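You operate a simulated robot arm through the tools that you are given. There is no shell and no other tool. Be economical: measure what you need, move in short steps, check, and stop when the job is done.

You run a simulated robot arm. Do the job below in one go: nothing can be reset, and whatever is moved stays where it is left.

TASK
Pack the colour game up.
Fine: pointer back to pink, both loose pieces into the box, then the lid down over it.

Only the result counts: the job must be done as asked and must still hold three seconds after the hand-in. Knocking over, shifting, dropping, spilling or breaking anything else fails it. A push-on lid holds only when it is set on centred and level and pressed home; a screw cap is set on level and turned clockwise until tight.

THE ROBOT
A 7-joint arm with a two-finger parallel gripper, fixed in place. Base frame: the origin is at the foot of the arm, x ahead of it, y to its left, z up; the work surface is at about z = 0. Units: m, rad, N and s.
With the tool pointing down near the work surface it reaches from about 0.22 to 0.58 m from the base axis. Its first joint turns from -1.152 to 1.152 rad. Payload 2.5 kg.
The TCP is the grasp point between the finger pads, 0.023 m short of the fingertips. In the tool frame z runs along the fingers and y along their closing line. Largest opening 0.094 m; finger width 0.038, thickness 0.01; the body of the gripper, 0.054 by 0.096 m, starts 0.039 m behind the TCP.
Orientation is told as [roll, pitch, yaw] about the base's x, y, z axes, in that order, counted from this pose: with the fingers straight down and closing along the base's y, the tool's x points along the base's -x, its y along +y and its z along -z.

THE INTERFACE
- The arm moves only by the tool step_arm. Its argument "moves" is a list of rows, each an object of numbers (a shift or turn left out is 0, a gripper value left out holds the last): "x", "y", "z": the shift along the tool's x, y, z in m; "wx", "wy", "wz": the turn, a rotation vector about the tool's x, y, z in rad. In form: [{"x": .., "y": .., "z": .., "wx": .., "wy": .., "wz": ..}, ...]. A call has 1 to 8 rows; each row is the pose to reach, as a shift and turn from the pose commanded when the call began, along the tool's axes at that moment. "gripper" is the finger opening in m, from 0 to 0.094, set as the call begins (left out, the last holds). A row lasts 0.2 s, in which the tool goes at most 0.05 m and 0.15 rad; a call with a longer step from one row to the next is refused whole, and so is a gripper value outside its range. A pose out of reach is approached as far as the arm can. The call stops where the force on the tool passes 40 N (or 10 N more than at its start, if that is more) or the arm is blocked; 0.2 s more then pass. Each finger travels about 0.108 m/s and halts on what it meets, pressing with about 32 N; the grip force reading is that of the motor and also rises with nothing between the fingers. The clock runs only during rows and for 0.2 s after the last one: add rows that repeat a pose to give the fingers time. It gives the time, the measured TCP pose, the force on the tool (base axes), the opening and the grip force at its end, in the units of the frame above (readings bear some noise), with the torque about the TCP (base axes, N m) and any sound that the robot's microphone picked up.
- Cameras (640 x 400 px; columns grow to the right, rows downward): "scene" is fixed at [0.1121, -0.4208, 0.5484]; the picture's right is [0.75, -0.66, 0.00], its down [-0.32, -0.37, -0.87] and it looks along [0.58, 0.65, -0.49] (base axes); focal length 348 px, centre (320, 200). "wrist" rides on the gripper at [0.086, 0.016, -0.074] in the tool frame; the picture's right is [-0.18, 0.98, 0.00], its down [-0.58, -0.11, -0.81] and it looks along [-0.79, -0.15, 0.59] (tool axes); focal length 243 px, centre (320, 200). There is no depth. A picture from a camera that has moved, and an enlarged one, comes with that camera's place and axes in the base frame and with its lens. The place of the scene camera against the robot may be out by one fixed shift of up to 0.025 m in any direction.
- grab_frame(camera): a new picture of that camera. It takes no simulated time.
- close_up(camera, box): a new picture of the part [left, top, right, bottom] of that camera's present view, enlarged. It takes no simulated time.
- hand_in(): hands the job in; it is judged then, once.

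Work in short steps. Places have to be worked out from the pictures, the camera data and where the tool is seen: move nearer, look again, correct. Check each grasp and each placing, and mend what went wrong. You have 120 turns and 84 pictures in all, those below and enlarged ones among them. Open the gripper and draw the arm clear of the work before you hand the job in, unless the task says otherwise; then end with one line.

The tools are called after ">>>" as a command line: name --argument value ..., lists and objects as JSON in quotes. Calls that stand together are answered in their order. step_arm: Moves the arm, as the interface text tells. Its arguments: {"type":"object","properties":{"moves":{"type":"array","items":{"type":"object","properties":{"x":{"type":"number"},"y":{"type":"number"},"z":{"type":"number"},"wx":{"type":"number"},"wy":{"type":"number"},"wz":{"type":"number"}}}},"gripper":{"type":"number"}},"required":["moves"]} The other tools are called the same way: grab_frame (camera) takes a picture; close_up (camera, box) takes an enlarged picture of a part of a camera's view; hand_in () hands the job in.

At the start:

```text
clock: 0.0
tcp_pos: [0.3276, 0.0005, 0.3565]
tcp_rot: [0.0, 0.0, 0.001]
wrist_force: [-0.2, 0.3, 0.1]
ft_torque: [-0.01, 0.03, 0.03]
opening: 0.0941
gripper_force: 0.0
```

scene: 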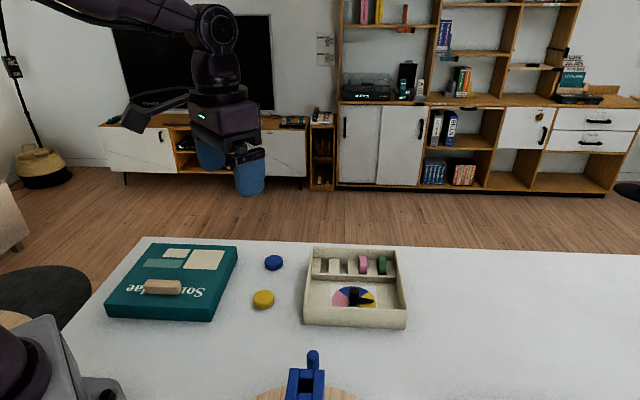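
wrist: 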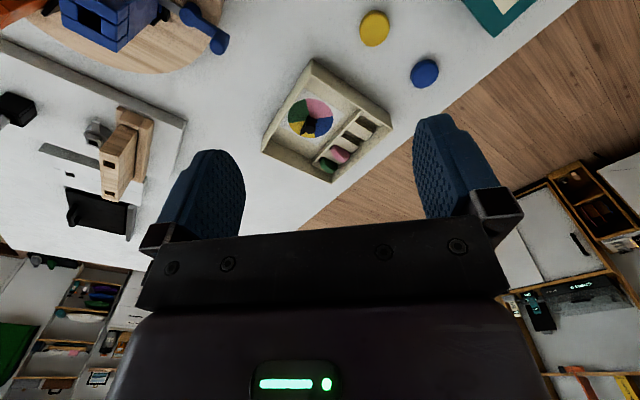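

I see a box with a spinner and pegs, a blue and a yellow disc, and a teal lid with something wooden on it. I'll look closer first.

>>> close_up --camera "scene" --box '[290, 230, 420, 340]'

>>> close_up --camera "scene" --box '[90, 220, 300, 340]'

>>> close_up --camera "wrist" --box '[240, 40, 400, 190]'

```text
3.64 times, centred on (355, 285) of scene
camera zoom: at [0.1121, -0.4208, 0.5484], right [0.75, -0.66, 0.0], down [-0.32, -0.37, -0.87], along [0.58, 0.65, -0.49], focal length 1265 px, centre (193, -109)
```

zoom: 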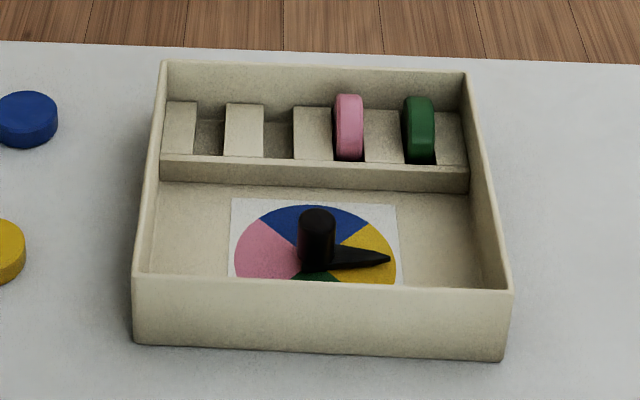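

```text
3.05 times, centred on (195, 280) of scene
camera zoom: at [0.1121, -0.4208, 0.5484], right [0.75, -0.66, 0.0], down [-0.32, -0.37, -0.87], along [0.58, 0.65, -0.49], focal length 1060 px, centre (701, -44)
```

zoom: 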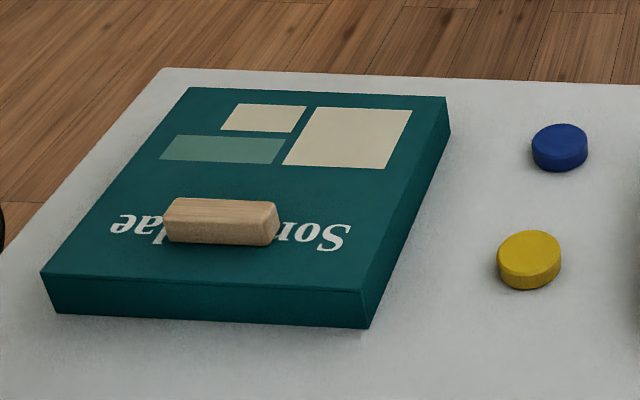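

```text
2.67 times, centred on (320, 115) of wrist
camera zoom: at [0.2407, 0.0176, 0.4328], right [0.18, 0.98, 0.0], down [0.58, -0.11, 0.81], along [0.79, -0.15, -0.59], focal length 647 px, centre (320, 427)
```

zoom: 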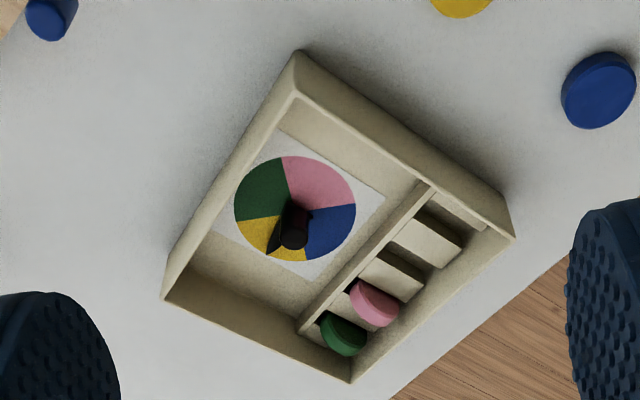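

The teal item is about 0.2 m square, slightly larger than the box, and carries a wooden bar, so it is probably the lid with its handle. I'll tilt and move the wrist camera to look more steeply down at the box.

>>> step_arm --moves '[{"x": -0.025, "wy": 0.14}, {"x": -0.05, "wy": 0.28}, {"x": -0.075, "wy": 0.42}, {"x": -0.09, "wy": 0.55}]'

>>> grab_frame --camera "wrist"

```text
clock: 1.0
tcp_pos: [0.4181, 0.0003, 0.3577]
tcp_rot: [0.0, 0.551, 0.001]
wrist_force: [0.0, -0.4, 0.4]
ft_torque: [0.01, -0.02, 0.03]
opening: 0.0941
gripper_force: 0.1
```

```text
78 pictures are left
camera wrist: at [0.3832, 0.0169, 0.4672], right [0.16, 0.98, -0.1], down [0.92, -0.11, 0.38], along [0.36, -0.15, -0.92], focal length 243 px, centre (320, 200)
```

wrist: 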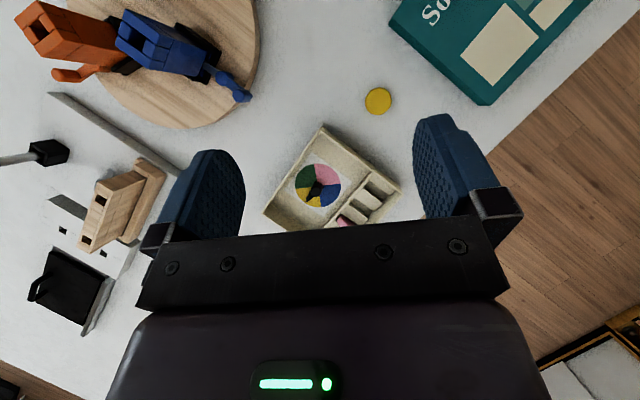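

The box is partly behind the gripper, so I'll shift 8 cm forward.

>>> step_arm --moves '[{"x": -0.034, "z": -0.021}, {"x": -0.068, "z": -0.042}]'

>>> close_up --camera "wrist" --box '[220, 40, 440, 240]'

```text
clock: 1.6
tcp_pos: [0.4388, -0.0001, 0.3573]
tcp_rot: [-0.001, 0.551, 0.0]
wrist_force: [0.5, -0.5, -0.2]
ft_torque: [-0.03, -0.01, 0.02]
opening: 0.094
gripper_force: 0.0
out of reach, approached as far as the arm can: row 1, 2
```

```text
2.00 times, centred on (330, 140) of wrist
camera zoom: at [0.4033, 0.0167, 0.4671], right [0.16, 0.98, -0.1], down [0.92, -0.11, 0.38], along [0.37, -0.15, -0.92], focal length 485 px, centre (300, 320)
```

zoom: 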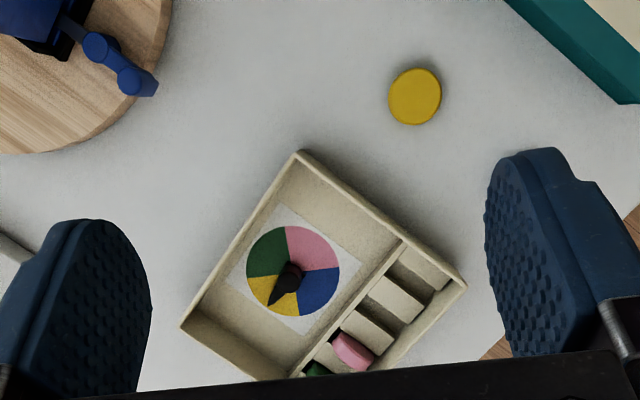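

Geometry from this view: the box centre is near (0.565, -0.035) and turned 45°. The wheel centre is near (0.535, -0.056), the pointer points at about -42° in the middle of yellow, and pink's middle is at +135°. I'll level the tool and read the pose.

>>> step_arm --moves '[{"wy": -0.14}, {"wy": -0.28}, {"wy": -0.42}, {"wy": -0.551}]' --gripper 0.05

```text
clock: 2.6
tcp_pos: [0.4388, -0.0019, 0.3567]
tcp_rot: [0.001, -0.003, 0.001]
wrist_force: [-0.7, -0.2, 0.5]
ft_torque: [-0.01, 0.0, 0.0]
opening: 0.0499
gripper_force: 0.0
```

Commands clamp to the actual pose, which is useful. I'll move near the box at lower height for a closer look.

>>> step_arm --moves '[{"x": -0.015, "y": -0.012, "z": 0.04}, {"x": -0.03, "y": -0.025, "z": 0.08}, {"x": -0.04, "y": -0.04, "z": 0.12}, {"x": -0.05, "y": -0.053, "z": 0.16}]'

>>> grab_frame --camera "wrist"

```text
clock: 3.6
tcp_pos: [0.4882, -0.0551, 0.1963]
tcp_rot: [0.0, -0.003, -0.001]
wrist_force: [-0.3, -0.3, 0.1]
ft_torque: [-0.02, 0.03, -0.01]
opening: 0.0502
gripper_force: 0.1
```

```text
76 pictures are left
camera wrist: at [0.4006, -0.039, 0.2719], right [0.18, 0.98, 0.0], down [0.58, -0.11, 0.81], along [0.79, -0.15, -0.59], focal length 243 px, centre (320, 200)
```

wrist: 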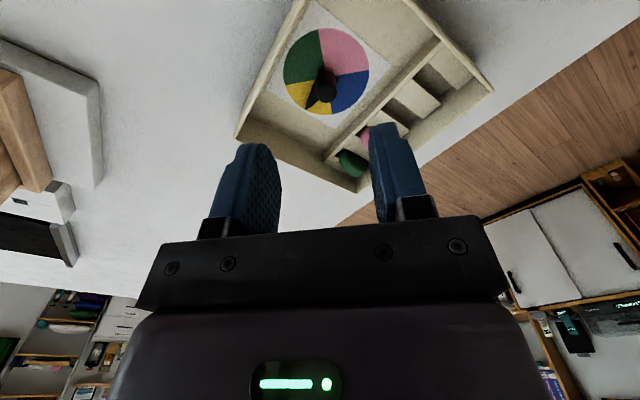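

Knob is at about (0.528, -0.055), with its top near z 0.037. I'll move above it and yaw to about -1.4 rad, so there is room to turn +3.05 rad.

>>> step_arm --moves '[{"x": -0.01, "wz": 0.15}, {"x": -0.02, "wz": 0.3}, {"x": -0.03, "wz": 0.45}, {"x": -0.0395, "wz": 0.6, "z": 0.02}, {"x": -0.0395, "wz": 0.75, "z": 0.04}, {"x": -0.0395, "wz": 0.9, "z": 0.06}, {"x": -0.0395, "wz": 1.05, "z": 0.08}, {"x": -0.0395, "wz": 1.2, "z": 0.1}]'

>>> step_arm --moves '[{"wz": 0.15}, {"wz": 0.3}, {"wz": 0.3}]' --gripper 0.04

>>> grab_frame --camera "wrist"

>>> close_up --camera "scene" --box '[290, 220, 420, 330]'

```text
clock: 5.4
tcp_pos: [0.5276, -0.0547, 0.0965]
tcp_rot: [0.0, 0.001, -1.204]
wrist_force: [-1.2, 1.3, -0.2]
ft_torque: [0.02, 0.02, 0.03]
opening: 0.05
gripper_force: 0.1
```

```text
clock: 6.2
tcp_pos: [0.5287, -0.0539, 0.0966]
tcp_rot: [-0.001, -0.001, -1.503]
wrist_force: [-0.8, -0.1, -0.4]
ft_torque: [-0.01, 0.0, 0.02]
opening: 0.0403
gripper_force: 0.1
```

```text
75 pictures are left
camera wrist: at [0.5377, 0.0335, 0.173], right [0.99, -0.12, 0.0], down [-0.07, -0.59, 0.81], along [-0.09, -0.8, -0.59], focal length 243 px, centre (320, 200)
```

wrist: 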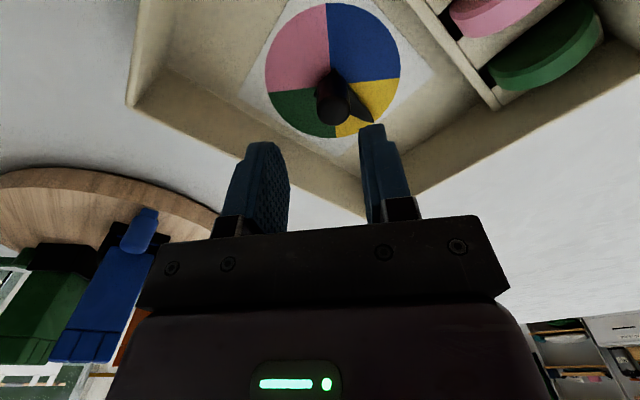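

```text
3.64 times, centred on (355, 275) of scene
camera zoom: at [0.1121, -0.4208, 0.5484], right [0.75, -0.66, 0.0], down [-0.32, -0.37, -0.87], along [0.58, 0.65, -0.49], focal length 1265 px, centre (193, -73)
```

zoom: 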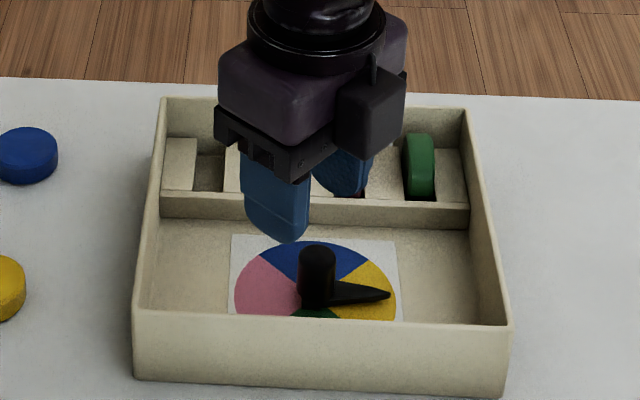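

The knob sits about 6 mm right of the tool axis in this view, so I'll shift and lower partway.

>>> step_arm --moves '[{"y": 0.006, "z": 0.0}, {"y": 0.006, "z": 0.03}]'

>>> grab_frame --camera "wrist"

>>> close_up --camera "scene" --box '[290, 220, 420, 330]'

```text
clock: 6.8
tcp_pos: [0.5359, -0.0542, 0.068]
tcp_rot: [0.001, 0.0, -1.501]
wrist_force: [0.4, 0.3, -0.5]
ft_torque: [0.02, 0.01, -0.03]
opening: 0.0401
gripper_force: 0.1
```

```text
73 pictures are left
camera wrist: at [0.5444, 0.034, 0.1445], right [0.99, -0.11, 0.0], down [-0.07, -0.59, 0.81], along [-0.09, -0.8, -0.59], focal length 243 px, centre (320, 200)
```

wrist: 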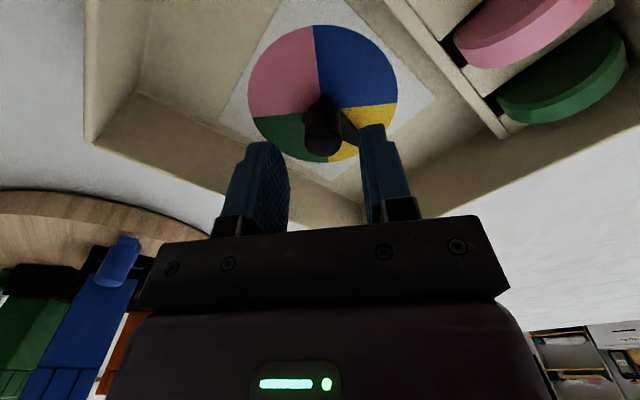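

```text
3.64 times, centred on (355, 275) of scene
camera zoom: at [0.1121, -0.4208, 0.5484], right [0.75, -0.66, 0.0], down [-0.32, -0.37, -0.87], along [0.58, 0.65, -0.49], focal length 1265 px, centre (193, -73)
```

zoom: 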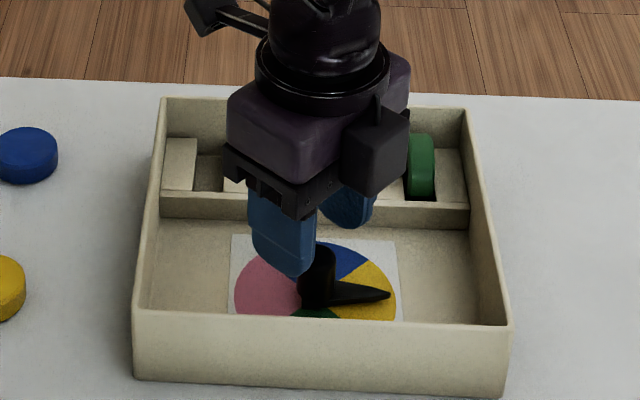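

Aligned. I'll lower to TCP z≈0.041 and close on the knob.

>>> step_arm --moves '[{"z": 0.015, "x": 0.001}, {"z": 0.027, "x": 0.001}]'

>>> step_arm --moves '[{"z": 0}, {"z": 0}]' --gripper 0.01

>>> grab_frame --camera "wrist"

```text
clock: 7.4
tcp_pos: [0.5351, -0.052, 0.0416]
tcp_rot: [0.002, 0.001, -1.5]
wrist_force: [0.2, 0.2, -0.7]
ft_torque: [0.02, -0.01, -0.04]
opening: 0.0401
gripper_force: 0.1
```

```text
clock: 8.0
tcp_pos: [0.5343, -0.0522, 0.0397]
tcp_rot: [0.0, 0.002, -1.501]
wrist_force: [1.3, -0.9, 0.6]
ft_torque: [0.31, -0.03, -0.02]
opening: 0.0211
gripper_force: 31.5
```

```text
71 pictures are left
camera wrist: at [0.5441, 0.035, 0.117], right [0.99, -0.11, 0.0], down [-0.07, -0.59, 0.81], along [-0.09, -0.8, -0.59], focal length 243 px, centre (320, 200)
```

wrist: 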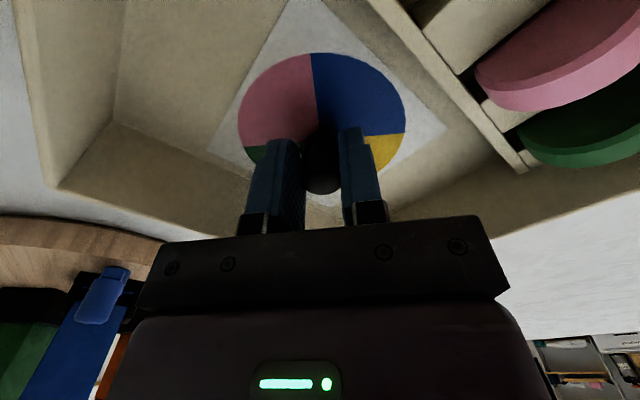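

Gripped at 21 mm. I'll turn counter-clockwise in a first batch of 1.12 rad.

>>> step_arm --moves '[{"wz": -0.14}, {"wz": -0.28}, {"wz": -0.42}, {"wz": -0.56}, {"wz": -0.7}, {"wz": -0.84}, {"wz": -0.98}, {"wz": -1.12}]'

>>> close_up --camera "scene" --box '[290, 220, 420, 330]'

```text
clock: 9.8
tcp_pos: [0.5344, -0.0538, 0.0406]
tcp_rot: [-0.001, -0.001, -0.377]
wrist_force: [0.6, -4.0, 3.7]
ft_torque: [0.1, 0.49, -0.05]
opening: 0.0214
gripper_force: 32.4
```

```text
3.64 times, centred on (355, 275) of scene
camera zoom: at [0.1121, -0.4208, 0.5484], right [0.75, -0.66, 0.0], down [-0.32, -0.37, -0.87], along [0.58, 0.65, -0.49], focal length 1265 px, centre (193, -73)
```

zoom: 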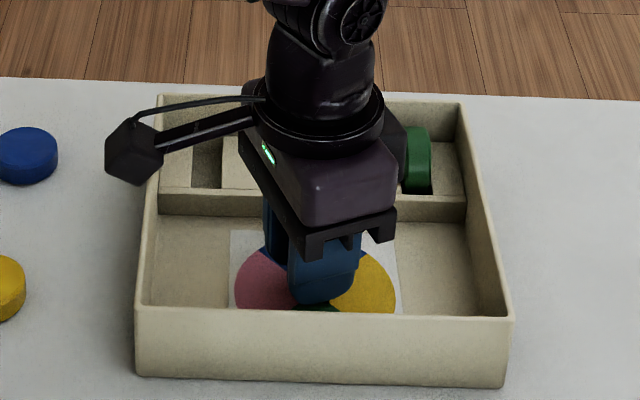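

The pointer has left yellow. I'll carry on turning.

>>> step_arm --moves '[{"wz": -0.14}, {"wz": -0.28}, {"wz": -0.42}, {"wz": -0.56}, {"wz": -0.7}, {"wz": -0.84}, {"wz": -0.98}, {"wz": -1.12}]'

>>> close_up --camera "scene" --box '[290, 220, 420, 330]'

```text
clock: 11.6
tcp_pos: [0.5344, -0.0519, 0.0396]
tcp_rot: [-0.002, 0.0, 0.744]
wrist_force: [0.4, 1.4, 2.5]
ft_torque: [-0.08, 0.11, -0.22]
opening: 0.0213
gripper_force: 31.8
```

```text
3.64 times, centred on (355, 275) of scene
camera zoom: at [0.1121, -0.4208, 0.5484], right [0.75, -0.66, 0.0], down [-0.32, -0.37, -0.87], along [0.58, 0.65, -0.49], focal length 1265 px, centre (193, -73)
```

zoom: 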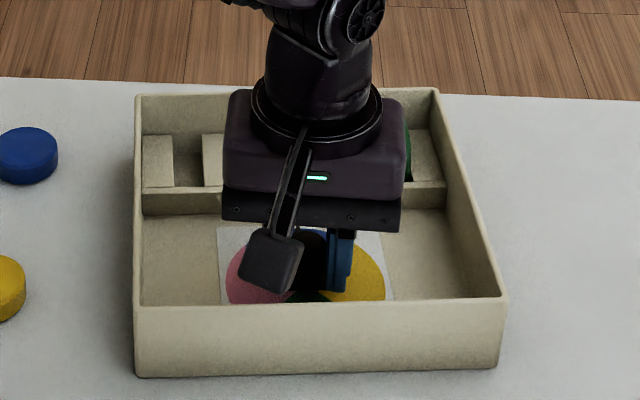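

The box is being dragged round slightly by the knob's friction. I'll press down lightly so it stays put, and check the force.

>>> step_arm --moves '[{"z": 0.002}, {"z": 0.004}]'

>>> grab_frame --camera "wrist"

```text
clock: 12.2
tcp_pos: [0.5359, -0.0511, 0.0371]
tcp_rot: [-0.002, -0.003, 0.741]
wrist_force: [-7.1, 5.0, 23.2]
ft_torque: [0.27, 0.11, 0.02]
opening: 0.0217
gripper_force: 32.0
```

```text
68 pictures are left
camera wrist: at [0.4603, -0.098, 0.1129], right [-0.53, 0.85, 0.0], down [0.5, 0.31, 0.81], along [0.69, 0.43, -0.59], focal length 243 px, centre (320, 200)
```

wrist: 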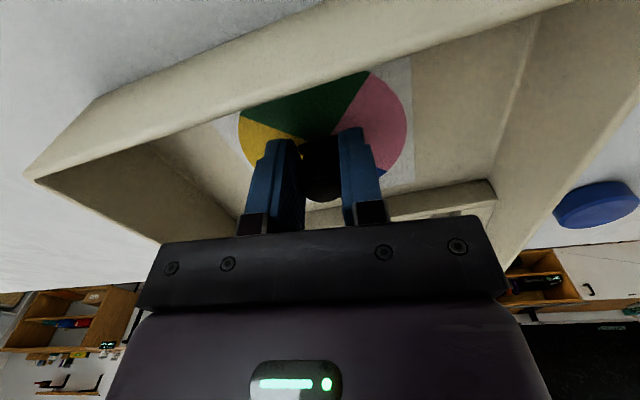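

Pressing with 23 N. I'll turn further.

>>> step_arm --moves '[{"wz": -0.12}, {"wz": -0.24}, {"wz": -0.36}, {"wz": -0.48}, {"wz": -0.6}, {"wz": -0.7}]'

>>> close_up --camera "scene" --box '[290, 220, 420, 330]'

>>> grab_frame --camera "wrist"

```text
clock: 13.6
tcp_pos: [0.5338, -0.0518, 0.0353]
tcp_rot: [0.002, 0.001, 1.444]
wrist_force: [0.0, 0.3, 0.3]
ft_torque: [-0.09, -0.17, -0.25]
opening: 0.0217
gripper_force: 32.0
```

```text
3.64 times, centred on (355, 275) of scene
camera zoom: at [0.1121, -0.4208, 0.5484], right [0.75, -0.66, 0.0], down [-0.32, -0.37, -0.87], along [0.58, 0.65, -0.49], focal length 1265 px, centre (193, -73)
```

zoom: 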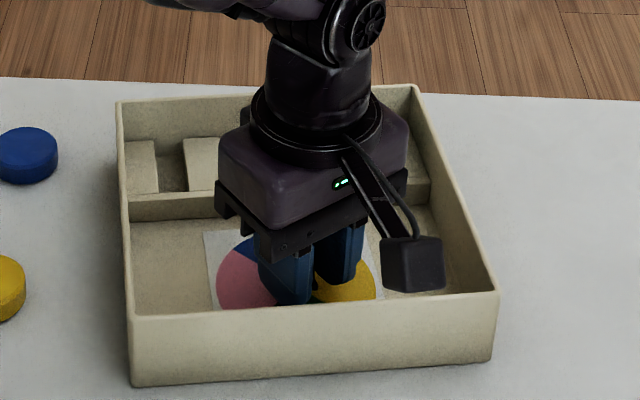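

```text
66 pictures are left
camera wrist: at [0.5063, -0.1358, 0.1107], right [-0.95, 0.31, 0.0], down [0.18, 0.56, 0.81], along [0.25, 0.77, -0.59], focal length 243 px, centre (320, 200)
```

wrist: 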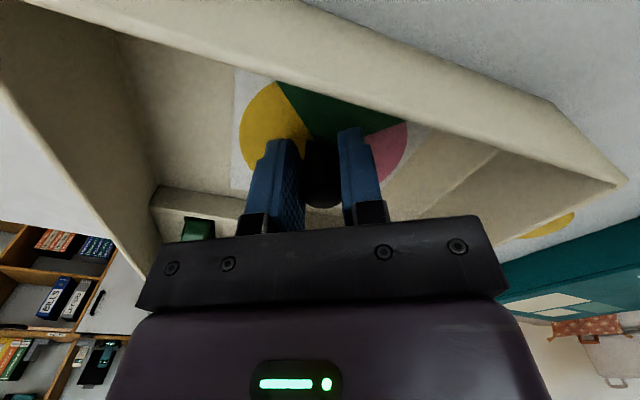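

The box turned a bit more and the grip slid down. I'll release, go up, and see where the pointer stands.

>>> step_arm --moves '[{"z": 0}, {"z": 0}]' --gripper 0.045

>>> step_arm --moves '[{"z": -0.04}, {"z": -0.08, "wz": 0.1}, {"z": -0.12, "wz": 0.2}, {"z": -0.13, "wz": 0.35}, {"z": -0.13, "wz": 0.5}, {"z": -0.13, "wz": 0.65}, {"z": -0.13, "wz": 0.8}, {"z": -0.13, "wz": 0.95}]'

>>> step_arm --moves '[{"wz": 0.15}, {"wz": 0.3}, {"wz": 0.45}, {"x": 0.03, "wz": 0.49}]'

>>> grab_frame --camera "wrist"

>>> close_up --camera "scene" --box '[290, 220, 420, 330]'

```text
clock: 14.2
tcp_pos: [0.5332, -0.0522, 0.0351]
tcp_rot: [0.0, -0.002, 1.44]
wrist_force: [-0.8, 0.6, -0.3]
ft_torque: [-0.01, -0.03, -0.02]
opening: 0.045
gripper_force: 0.1
```

```text
clock: 16.0
tcp_pos: [0.5342, -0.0527, 0.1668]
tcp_rot: [0.001, -0.002, 0.487]
wrist_force: [-0.2, -0.5, 0.2]
ft_torque: [0.02, 0.01, 0.03]
opening: 0.0449
gripper_force: 0.0
```

```text
clock: 17.0
tcp_pos: [0.5061, -0.0672, 0.1674]
tcp_rot: [-0.001, -0.002, -0.005]
wrist_force: [0.2, -0.2, -1.1]
ft_torque: [-0.01, -0.03, 0.01]
opening: 0.045
gripper_force: 0.1
```

```text
65 pictures are left
camera wrist: at [0.4196, -0.0502, 0.2426], right [0.19, 0.98, 0.0], down [0.58, -0.11, 0.81], along [0.79, -0.15, -0.59], focal length 243 px, centre (320, 200)
```

wrist: 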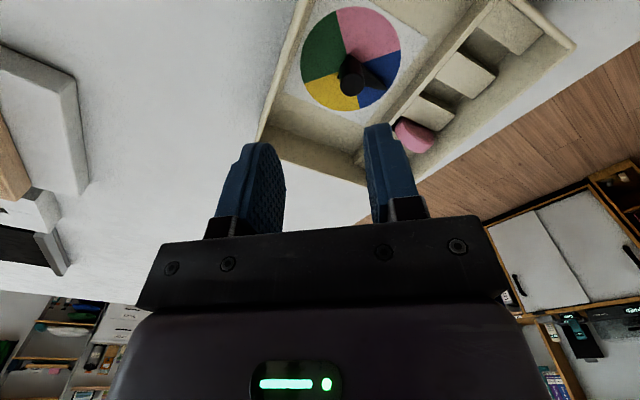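

```text
3.64 times, centred on (355, 275) of scene
camera zoom: at [0.1122, -0.4208, 0.5484], right [0.75, -0.66, 0.0], down [-0.32, -0.37, -0.87], along [0.58, 0.65, -0.49], focal length 1265 px, centre (193, -73)
```

zoom: 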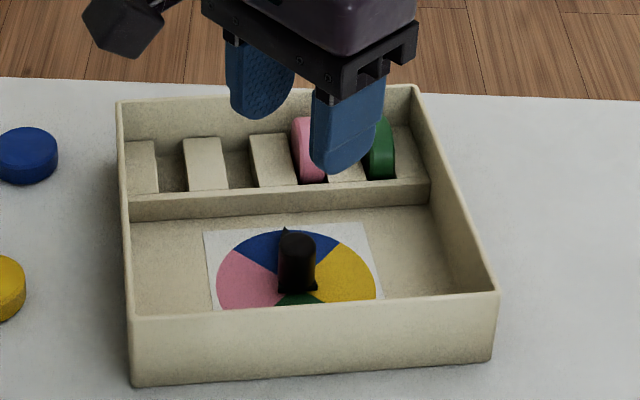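

The pointer is now in the middle of blue. The box also turned about 10° and took the knob to about (0.5315, -0.0435). I'll re-centre at yaw -0.8 and turn more slowly.

>>> step_arm --moves '[{"x": -0.01, "y": 0.01, "wz": 0.14}, {"x": -0.0254, "y": 0.0237, "wz": 0.28}, {"x": -0.0254, "y": 0.0237, "wz": 0.42, "z": 0.03}, {"x": -0.0254, "y": 0.0237, "wz": 0.56, "z": 0.06}, {"x": -0.0254, "y": 0.0237, "wz": 0.7, "z": 0.08}, {"x": -0.0254, "y": 0.0237, "wz": 0.8, "z": 0.095}]'

>>> grab_frame --camera "wrist"

```text
clock: 18.4
tcp_pos: [0.5331, -0.0417, 0.0706]
tcp_rot: [0.0, 0.0, -0.802]
wrist_force: [-0.4, -0.3, -0.3]
ft_torque: [0.04, -0.02, -0.01]
opening: 0.0447
gripper_force: 0.0
```

```text
63 pictures are left
camera wrist: at [0.4846, 0.0322, 0.1466], right [0.83, 0.55, 0.0], down [0.32, -0.49, 0.81], along [0.44, -0.67, -0.59], focal length 243 px, centre (320, 200)
```

wrist: 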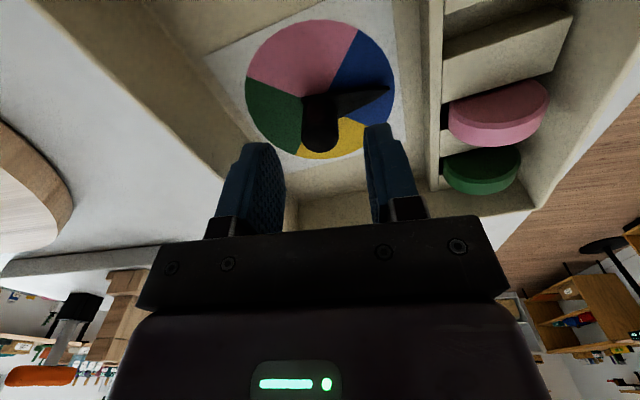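

Well centred on the knob. I'll lower and grip.

>>> step_arm --moves '[{"z": 0.015}, {"z": 0.0285}]'

>>> step_arm --moves '[{"z": 0}, {"z": 0}]' --gripper 0.0

>>> step_arm --moves '[{"wz": -0.05}, {"wz": -0.1}, {"wz": -0.15}, {"wz": -0.2}, {"wz": -0.25}, {"wz": -0.3}, {"wz": -0.35}, {"wz": -0.4}]'

>>> grab_frame --camera "wrist"

>>> close_up --camera "scene" --box '[290, 220, 420, 330]'

```text
clock: 19.0
tcp_pos: [0.5336, -0.0433, 0.0421]
tcp_rot: [0.0, 0.0, -0.8]
wrist_force: [0.1, -0.7, -0.3]
ft_torque: [0.02, -0.01, 0.0]
opening: 0.0449
gripper_force: 0.0
```

```text
clock: 19.6
tcp_pos: [0.534, -0.0416, 0.0425]
tcp_rot: [0.0, -0.002, -0.802]
wrist_force: [0.0, -0.8, 0.4]
ft_torque: [-0.03, 0.02, 0.04]
opening: 0.021
gripper_force: 32.1
```

```text
clock: 21.4
tcp_pos: [0.5346, -0.043, 0.0432]
tcp_rot: [0.0, 0.0, -0.4]
wrist_force: [-0.2, -0.3, -0.1]
ft_torque: [-0.19, 0.06, 0.01]
opening: 0.021
gripper_force: 31.7
```

```text
62 pictures are left
camera wrist: at [0.4601, 0.0061, 0.1186], right [0.55, 0.83, 0.0], down [0.49, -0.33, 0.81], along [0.67, -0.44, -0.59], focal length 243 px, centre (320, 200)
```

wrist: 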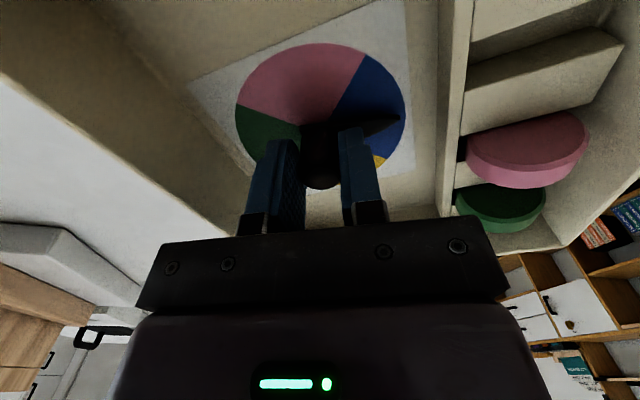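

```text
3.64 times, centred on (355, 275) of scene
camera zoom: at [0.1122, -0.4208, 0.5484], right [0.75, -0.66, 0.0], down [-0.32, -0.37, -0.87], along [0.58, 0.65, -0.49], focal length 1265 px, centre (193, -73)
```

zoom: 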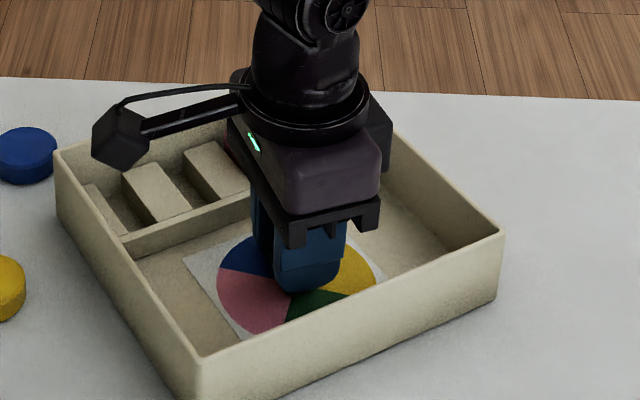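

The box turned with the knob this time, although the first part of the turn was free. So the pointer may be at a stop or detent in this direction. I'll turn back clockwise and see which part moves.

>>> step_arm --moves '[{"wz": 0.06}, {"wz": 0.12}, {"wz": 0.18}, {"wz": 0.24}, {"wz": 0.3}, {"wz": 0.36}, {"wz": 0.4}, {"wz": 0.4}]'

>>> grab_frame --camera "wrist"

>>> close_up --camera "scene" --box '[290, 220, 420, 330]'

```text
clock: 23.2
tcp_pos: [0.5335, -0.0445, 0.0428]
tcp_rot: [-0.001, 0.0, -0.799]
wrist_force: [0.4, -0.4, 0.3]
ft_torque: [-0.14, 0.13, -0.02]
opening: 0.021
gripper_force: 32.4
```

```text
60 pictures are left
camera wrist: at [0.4847, 0.0306, 0.1185], right [0.83, 0.55, 0.0], down [0.33, -0.49, 0.81], along [0.45, -0.67, -0.59], focal length 243 px, centre (320, 200)
```

wrist: 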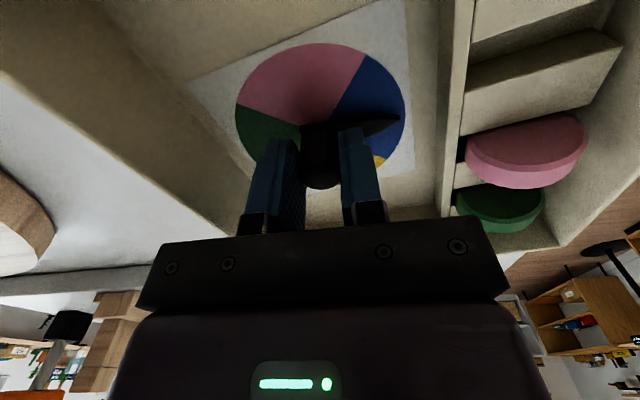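

```text
3.64 times, centred on (355, 275) of scene
camera zoom: at [0.1122, -0.4208, 0.5484], right [0.75, -0.66, 0.0], down [-0.32, -0.37, -0.87], along [0.58, 0.65, -0.49], focal length 1265 px, centre (193, -73)
```

zoom: 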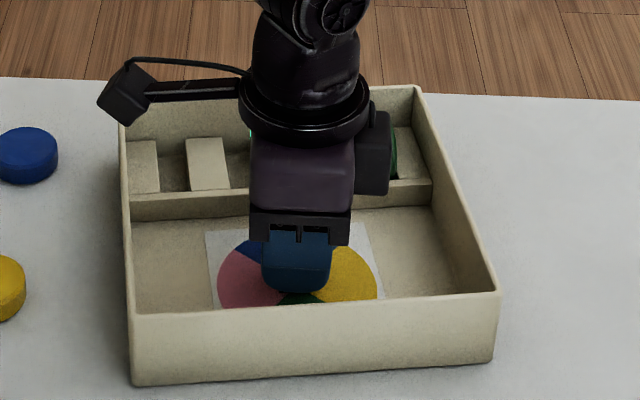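

The box followed back to where it was, so this is a detent or dry friction stronger than the box's own grip on the table. In the first leg a slight downward press held the box still, so I'll press about 10 N and turn.

>>> step_arm --moves '[{"z": 0.001}, {"z": 0.0025}]'

>>> step_arm --moves '[{"wz": -0.05}, {"wz": -0.1}, {"wz": -0.15}, {"wz": -0.2}, {"wz": -0.25}, {"wz": -0.3}]'

>>> grab_frame --camera "wrist"

```text
clock: 23.8
tcp_pos: [0.5341, -0.0446, 0.0414]
tcp_rot: [0.003, -0.002, -0.801]
wrist_force: [-9.7, -0.2, 20.8]
ft_torque: [0.19, 0.54, -0.01]
opening: 0.021
gripper_force: 31.8
```

```text
clock: 25.2
tcp_pos: [0.5348, -0.0439, 0.0408]
tcp_rot: [0.001, -0.003, -0.499]
wrist_force: [-6.8, -5.4, 24.1]
ft_torque: [-0.01, 0.23, -0.36]
opening: 0.0213
gripper_force: 32.1
```

```text
58 pictures are left
camera wrist: at [0.4652, 0.0124, 0.117], right [0.63, 0.78, 0.0], down [0.46, -0.37, 0.81], along [0.63, -0.51, -0.59], focal length 243 px, centre (320, 200)
```

wrist: 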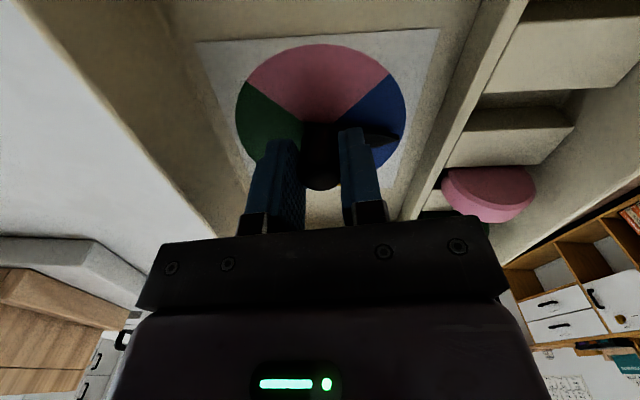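

With 24 N of press the pointer binds and slips in the grip, because the press adds to its own friction. I'll ease off to a few newtons, as in the first leg.

>>> step_arm --moves '[{"z": -0.001}, {"z": -0.002}]'

```text
clock: 25.8
tcp_pos: [0.5332, -0.0425, 0.0417]
tcp_rot: [0.003, -0.003, -0.5]
wrist_force: [3.0, -1.7, 3.6]
ft_torque: [-0.49, -0.75, -0.14]
opening: 0.0211
gripper_force: 32.0
```

>>> step_arm --moves '[{"wz": -0.05}, {"wz": -0.1}, {"wz": -0.15}, {"wz": -0.2}, {"wz": -0.25}, {"wz": -0.3}]'

>>> grab_frame --camera "wrist"

>>> close_up --camera "scene" --box '[290, 220, 420, 330]'

```text
clock: 27.2
tcp_pos: [0.5317, -0.0418, 0.0427]
tcp_rot: [-0.001, -0.001, -0.199]
wrist_force: [-0.6, -0.3, -0.6]
ft_torque: [-0.16, 0.07, -0.05]
opening: 0.021
gripper_force: 31.8
```

```text
57 pictures are left
camera wrist: at [0.4509, -0.0097, 0.1175], right [0.37, 0.93, 0.0], down [0.55, -0.22, 0.81], along [0.75, -0.3, -0.59], focal length 243 px, centre (320, 200)
```

wrist: 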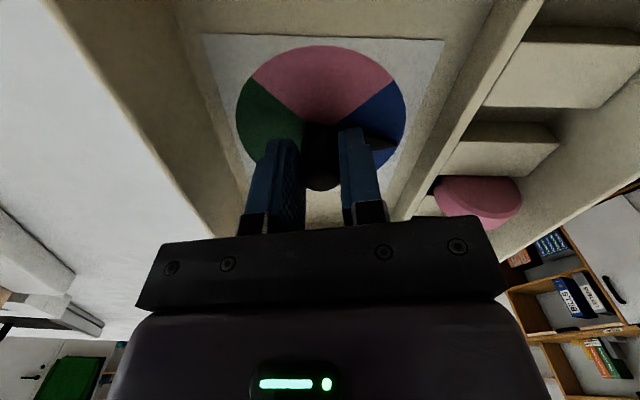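

```text
3.64 times, centred on (355, 275) of scene
camera zoom: at [0.1122, -0.4208, 0.5484], right [0.75, -0.66, 0.0], down [-0.32, -0.37, -0.87], along [0.58, 0.65, -0.49], focal length 1265 px, centre (193, -73)
```

zoom: 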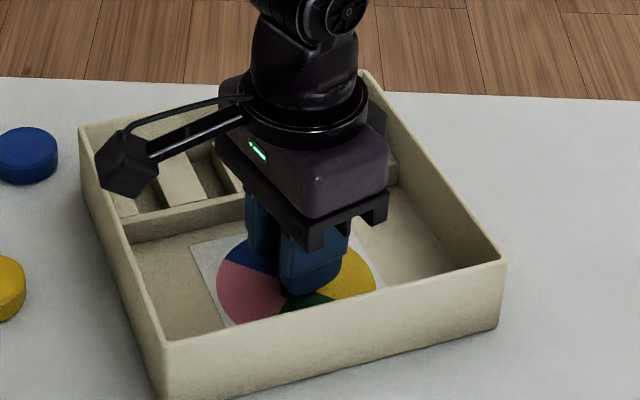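

The box follows the knob at this height, while the grip at z≈0.0397 earlier held. I'll use the coupling to turn the box back about 0.45 rad, then regrip lower and repeat the first leg exactly.

>>> step_arm --moves '[{"wz": 0.06}, {"wz": 0.12}, {"wz": 0.18}, {"wz": 0.24}, {"wz": 0.3}, {"wz": 0.36}, {"wz": 0.42}, {"wz": 0.46}]'

>>> step_arm --moves '[{"z": 0}, {"z": 0}]' --gripper 0.045

>>> grab_frame --camera "wrist"

>>> close_up --camera "scene" --box '[290, 220, 420, 330]'

```text
clock: 29.0
tcp_pos: [0.5325, -0.044, 0.0421]
tcp_rot: [0.002, -0.001, -0.663]
wrist_force: [1.0, -0.4, -0.2]
ft_torque: [-0.1, 0.16, 0.01]
opening: 0.0211
gripper_force: 32.2
```

```text
clock: 29.6
tcp_pos: [0.5332, -0.0437, 0.0419]
tcp_rot: [0.003, -0.002, -0.66]
wrist_force: [0.0, 0.2, 0.1]
ft_torque: [0.03, 0.01, 0.0]
opening: 0.0451
gripper_force: 0.1
```

```text
55 pictures are left
camera wrist: at [0.4745, 0.0228, 0.1183], right [0.75, 0.66, 0.0], down [0.39, -0.44, 0.81], along [0.54, -0.6, -0.59], focal length 243 px, centre (320, 200)
```

wrist: 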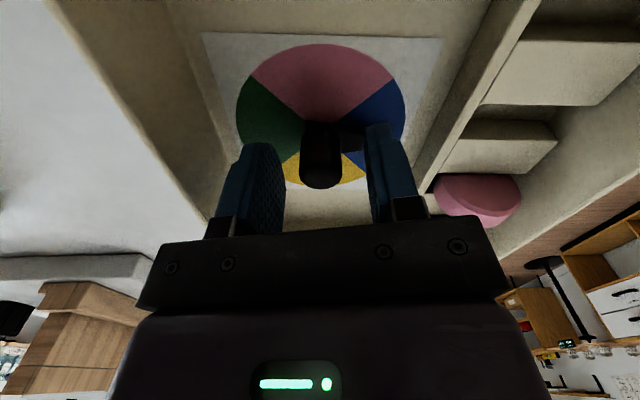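

```text
3.64 times, centred on (355, 275) of scene
camera zoom: at [0.1121, -0.4208, 0.5484], right [0.75, -0.66, 0.0], down [-0.32, -0.37, -0.87], along [0.58, 0.65, -0.49], focal length 1265 px, centre (193, -73)
```

zoom: 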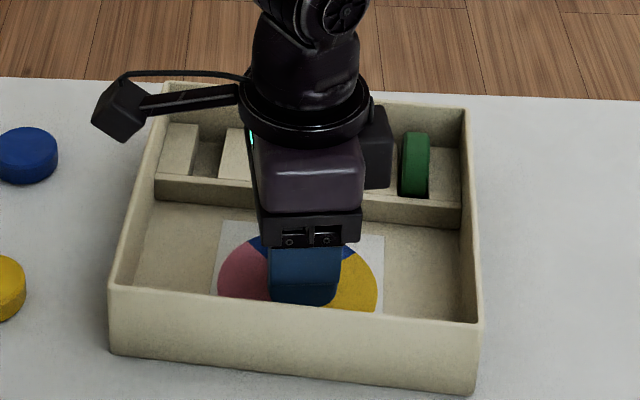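

The box is back near its first heading with the pointer still mid-blue. I'll regrip lower at TCP z≈0.037.

>>> step_arm --moves '[{"z": 0.003}, {"z": 0.005}]'

>>> step_arm --moves '[{"z": 0}, {"z": 0}]' --gripper 0.0

>>> step_arm --moves '[{"wz": -0.14}, {"wz": -0.28}, {"wz": -0.42}]'

>>> grab_frame --camera "wrist"

```text
clock: 30.2
tcp_pos: [0.5343, -0.0424, 0.0389]
tcp_rot: [0.001, -0.002, -0.659]
wrist_force: [-0.5, -0.4, 0.0]
ft_torque: [0.01, 0.0, 0.01]
opening: 0.0449
gripper_force: 0.2
```

```text
clock: 30.8
tcp_pos: [0.5337, -0.0437, 0.0376]
tcp_rot: [0.0, 0.0, -0.66]
wrist_force: [-0.9, -1.1, 0.3]
ft_torque: [0.02, -0.03, 0.0]
opening: 0.0217
gripper_force: 31.9
```

```text
clock: 31.6
tcp_pos: [0.5338, -0.043, 0.0387]
tcp_rot: [0.0, -0.001, -0.24]
wrist_force: [0.7, 0.4, 1.9]
ft_torque: [0.09, 0.11, -0.31]
opening: 0.0214
gripper_force: 31.7
```

```text
53 pictures are left
camera wrist: at [0.4529, -0.0067, 0.1135], right [0.41, 0.91, 0.0], down [0.54, -0.24, 0.81], along [0.74, -0.33, -0.59], focal length 243 px, centre (320, 200)
```

wrist: 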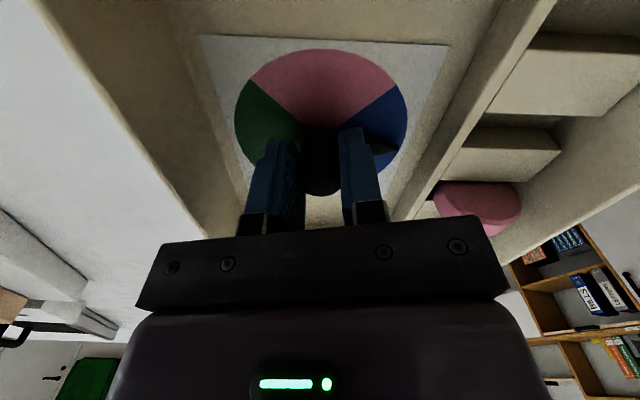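

Still jammed counter-clockwise, with 0.31 N·m and the box following, which looks like an end stop at blue. I'll test clockwise at this grip.

>>> step_arm --moves '[{"wz": 0.14}, {"wz": 0.28}, {"wz": 0.42}, {"wz": 0.56}, {"wz": 0.7}]'

>>> grab_frame --camera "wrist"

>>> close_up --camera "scene" --box '[290, 220, 420, 330]'

```text
clock: 32.8
tcp_pos: [0.5343, -0.0435, 0.0378]
tcp_rot: [0.003, -0.003, -0.942]
wrist_force: [-2.2, 4.0, 7.7]
ft_torque: [-0.43, -0.27, -0.01]
opening: 0.0214
gripper_force: 32.2
```

```text
52 pictures are left
camera wrist: at [0.496, 0.0366, 0.1136], right [0.9, 0.43, 0.0], down [0.25, -0.53, 0.81], along [0.35, -0.73, -0.59], focal length 243 px, centre (320, 200)
```

wrist: 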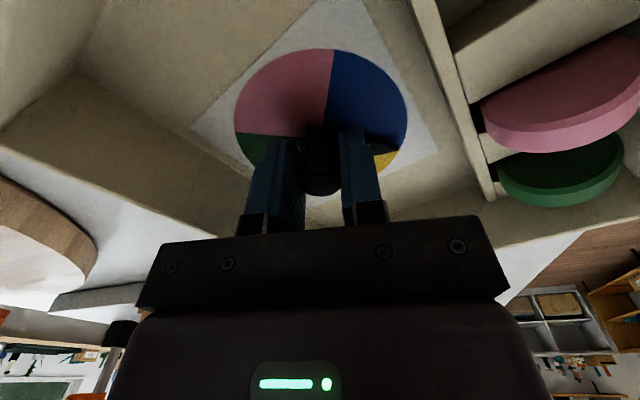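

```text
3.64 times, centred on (355, 275) of scene
camera zoom: at [0.1121, -0.4208, 0.5484], right [0.75, -0.66, 0.0], down [-0.32, -0.37, -0.87], along [0.58, 0.65, -0.49], focal length 1265 px, centre (193, -73)
```

zoom: 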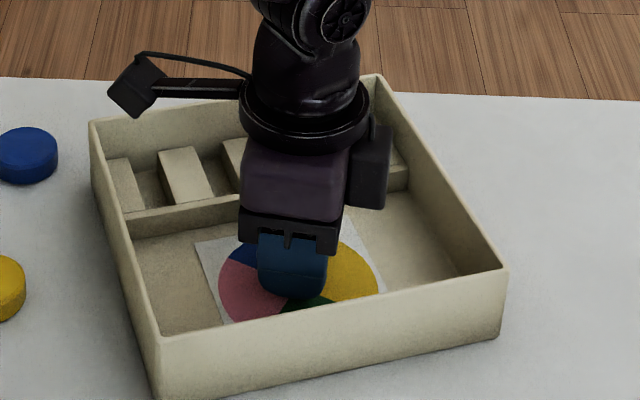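

Clockwise is free: the box stayed and the pointer moved. Blue holds a stop on the counter-clockwise side, so pink must be reached clockwise via yellow and green. I'll continue clockwise.

>>> step_arm --moves '[{"wz": 0.14}, {"wz": 0.28}, {"wz": 0.42}, {"wz": 0.56}, {"wz": 0.7}, {"wz": 0.84}, {"wz": 0.98}, {"wz": 1.12}]'

>>> grab_frame --camera "wrist"

>>> close_up --camera "scene" --box '[290, 220, 420, 330]'

```text
clock: 34.6
tcp_pos: [0.5333, -0.0439, 0.0385]
tcp_rot: [0.003, 0.0, -2.064]
wrist_force: [4.4, -5.0, 10.1]
ft_torque: [-0.13, 0.01, 0.0]
opening: 0.0214
gripper_force: 31.7
```

```text
50 pictures are left
camera wrist: at [0.5887, 0.0254, 0.1137], right [0.78, -0.63, 0.0], down [-0.37, -0.46, 0.81], along [-0.5, -0.63, -0.59], focal length 243 px, centre (320, 200)
```

wrist: 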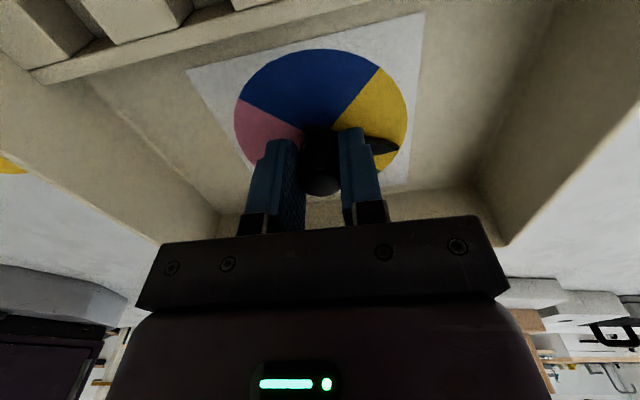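

```text
3.64 times, centred on (355, 275) of scene
camera zoom: at [0.1121, -0.4208, 0.5484], right [0.75, -0.66, 0.0], down [-0.32, -0.37, -0.87], along [0.58, 0.65, -0.49], focal length 1265 px, centre (193, -73)
```

zoom: 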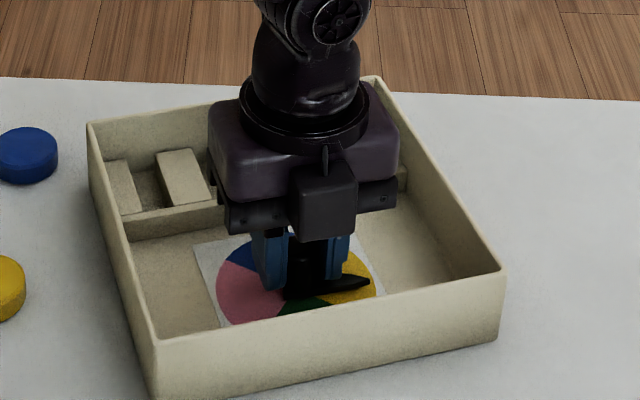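

The pointer is in yellow and the box is still. Continuing.

>>> step_arm --moves '[{"wz": 0.14}, {"wz": 0.28}, {"wz": 0.42}, {"wz": 0.56}, {"wz": 0.7}]'

```text
clock: 35.8
tcp_pos: [0.5341, -0.0431, 0.0384]
tcp_rot: [0.002, 0.002, -2.765]
wrist_force: [2.1, -5.7, 12.4]
ft_torque: [-0.05, -0.37, 0.01]
opening: 0.0214
gripper_force: 32.4
```

Plenty of yaw range. I'll release, rise, unwind to yaw ≈ 0 and regrip.

>>> step_arm --moves '[{"z": 0}, {"z": 0}, {"z": -0.03}, {"z": -0.04, "wz": -0.14}, {"z": -0.04, "wz": -0.28}, {"z": -0.04, "wz": -0.42}, {"z": -0.04, "wz": -0.56}, {"z": -0.04, "wz": -0.7}]' --gripper 0.045

>>> step_arm --moves '[{"wz": -0.15}, {"wz": -0.3}, {"wz": -0.45}, {"wz": -0.6}, {"wz": -0.75}, {"wz": -0.9}, {"wz": -1.05}, {"wz": -1.2}]'

>>> step_arm --moves '[{"wz": -0.15}, {"wz": -0.3}, {"wz": -0.45}, {"wz": -0.6}, {"wz": -0.75}, {"wz": -0.86}]'

>>> grab_frame --camera "wrist"

```text
clock: 37.6
tcp_pos: [0.5329, -0.0441, 0.0763]
tcp_rot: [-0.001, 0.0, -2.057]
wrist_force: [-0.5, -0.1, 0.3]
ft_torque: [-0.02, 0.02, -0.01]
opening: 0.0454
gripper_force: 0.1
```

```text
clock: 39.4
tcp_pos: [0.5325, -0.0431, 0.0785]
tcp_rot: [0.002, -0.001, -0.858]
wrist_force: [-0.5, 0.9, 0.4]
ft_torque: [0.01, 0.01, 0.0]
opening: 0.045
gripper_force: 0.2
```

```text
clock: 40.8
tcp_pos: [0.5329, -0.0444, 0.0775]
tcp_rot: [0.001, -0.002, 0.001]
wrist_force: [1.0, 0.4, -0.1]
ft_torque: [0.0, 0.01, 0.0]
opening: 0.0447
gripper_force: 0.0
```

```text
48 pictures are left
camera wrist: at [0.4466, -0.0272, 0.1533], right [0.18, 0.98, 0.0], down [0.58, -0.11, 0.81], along [0.79, -0.15, -0.59], focal length 243 px, centre (320, 200)
```

wrist: 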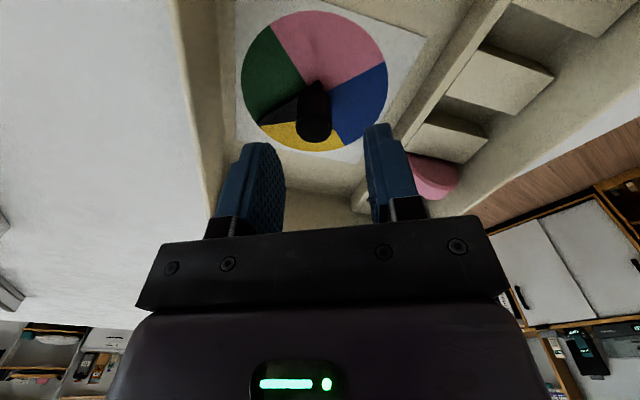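

The pointer is on the yellow/green boundary, so 2.36 rad clockwise brings it to pink's middle. I'll regrip low and turn.

>>> step_arm --moves '[{"y": -0.002, "z": 0.02}, {"y": -0.002, "z": 0.0395}, {"y": -0.002, "z": 0.0395}]'

>>> step_arm --moves '[{"z": 0}, {"z": 0}]' --gripper 0.0

>>> step_arm --moves '[{"wz": 0.14}, {"wz": 0.28}, {"wz": 0.42}, {"wz": 0.56}, {"wz": 0.7}, {"wz": 0.84}, {"wz": 0.98}, {"wz": 1.12}]'

>>> grab_frame --camera "wrist"

>>> close_up --camera "scene" --box '[290, 220, 420, 330]'

```text
clock: 41.6
tcp_pos: [0.5338, -0.0461, 0.0376]
tcp_rot: [-0.001, -0.003, 0.001]
wrist_force: [1.2, 0.0, -0.3]
ft_torque: [0.0, 0.0, 0.02]
opening: 0.045
gripper_force: 0.2
```

```text
clock: 42.2
tcp_pos: [0.5336, -0.0456, 0.0366]
tcp_rot: [0.001, -0.001, 0.0]
wrist_force: [-2.1, -1.4, -0.1]
ft_torque: [-0.18, -0.25, -0.06]
opening: 0.0215
gripper_force: 32.0
```

```text
clock: 44.0
tcp_pos: [0.5335, -0.0461, 0.0383]
tcp_rot: [-0.001, 0.001, -1.125]
wrist_force: [-0.3, 0.1, -1.1]
ft_torque: [-0.08, 0.19, -0.03]
opening: 0.0214
gripper_force: 32.2
```

```text
47 pictures are left
camera wrist: at [0.5103, 0.0401, 0.114], right [0.97, 0.26, 0.0], down [0.15, -0.57, 0.81], along [0.21, -0.78, -0.59], focal length 243 px, centre (320, 200)
```

wrist: 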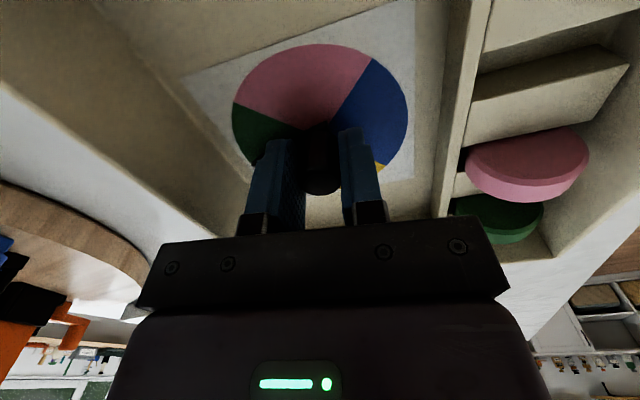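

```text
3.64 times, centred on (355, 275) of scene
camera zoom: at [0.1122, -0.4208, 0.5484], right [0.75, -0.66, 0.0], down [-0.32, -0.37, -0.87], along [0.58, 0.65, -0.49], focal length 1265 px, centre (193, -73)
```

zoom: 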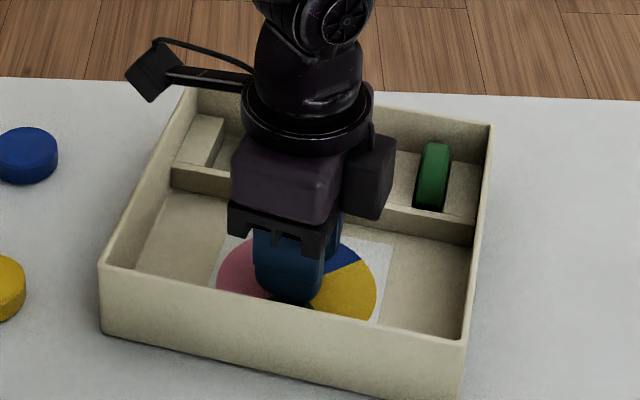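

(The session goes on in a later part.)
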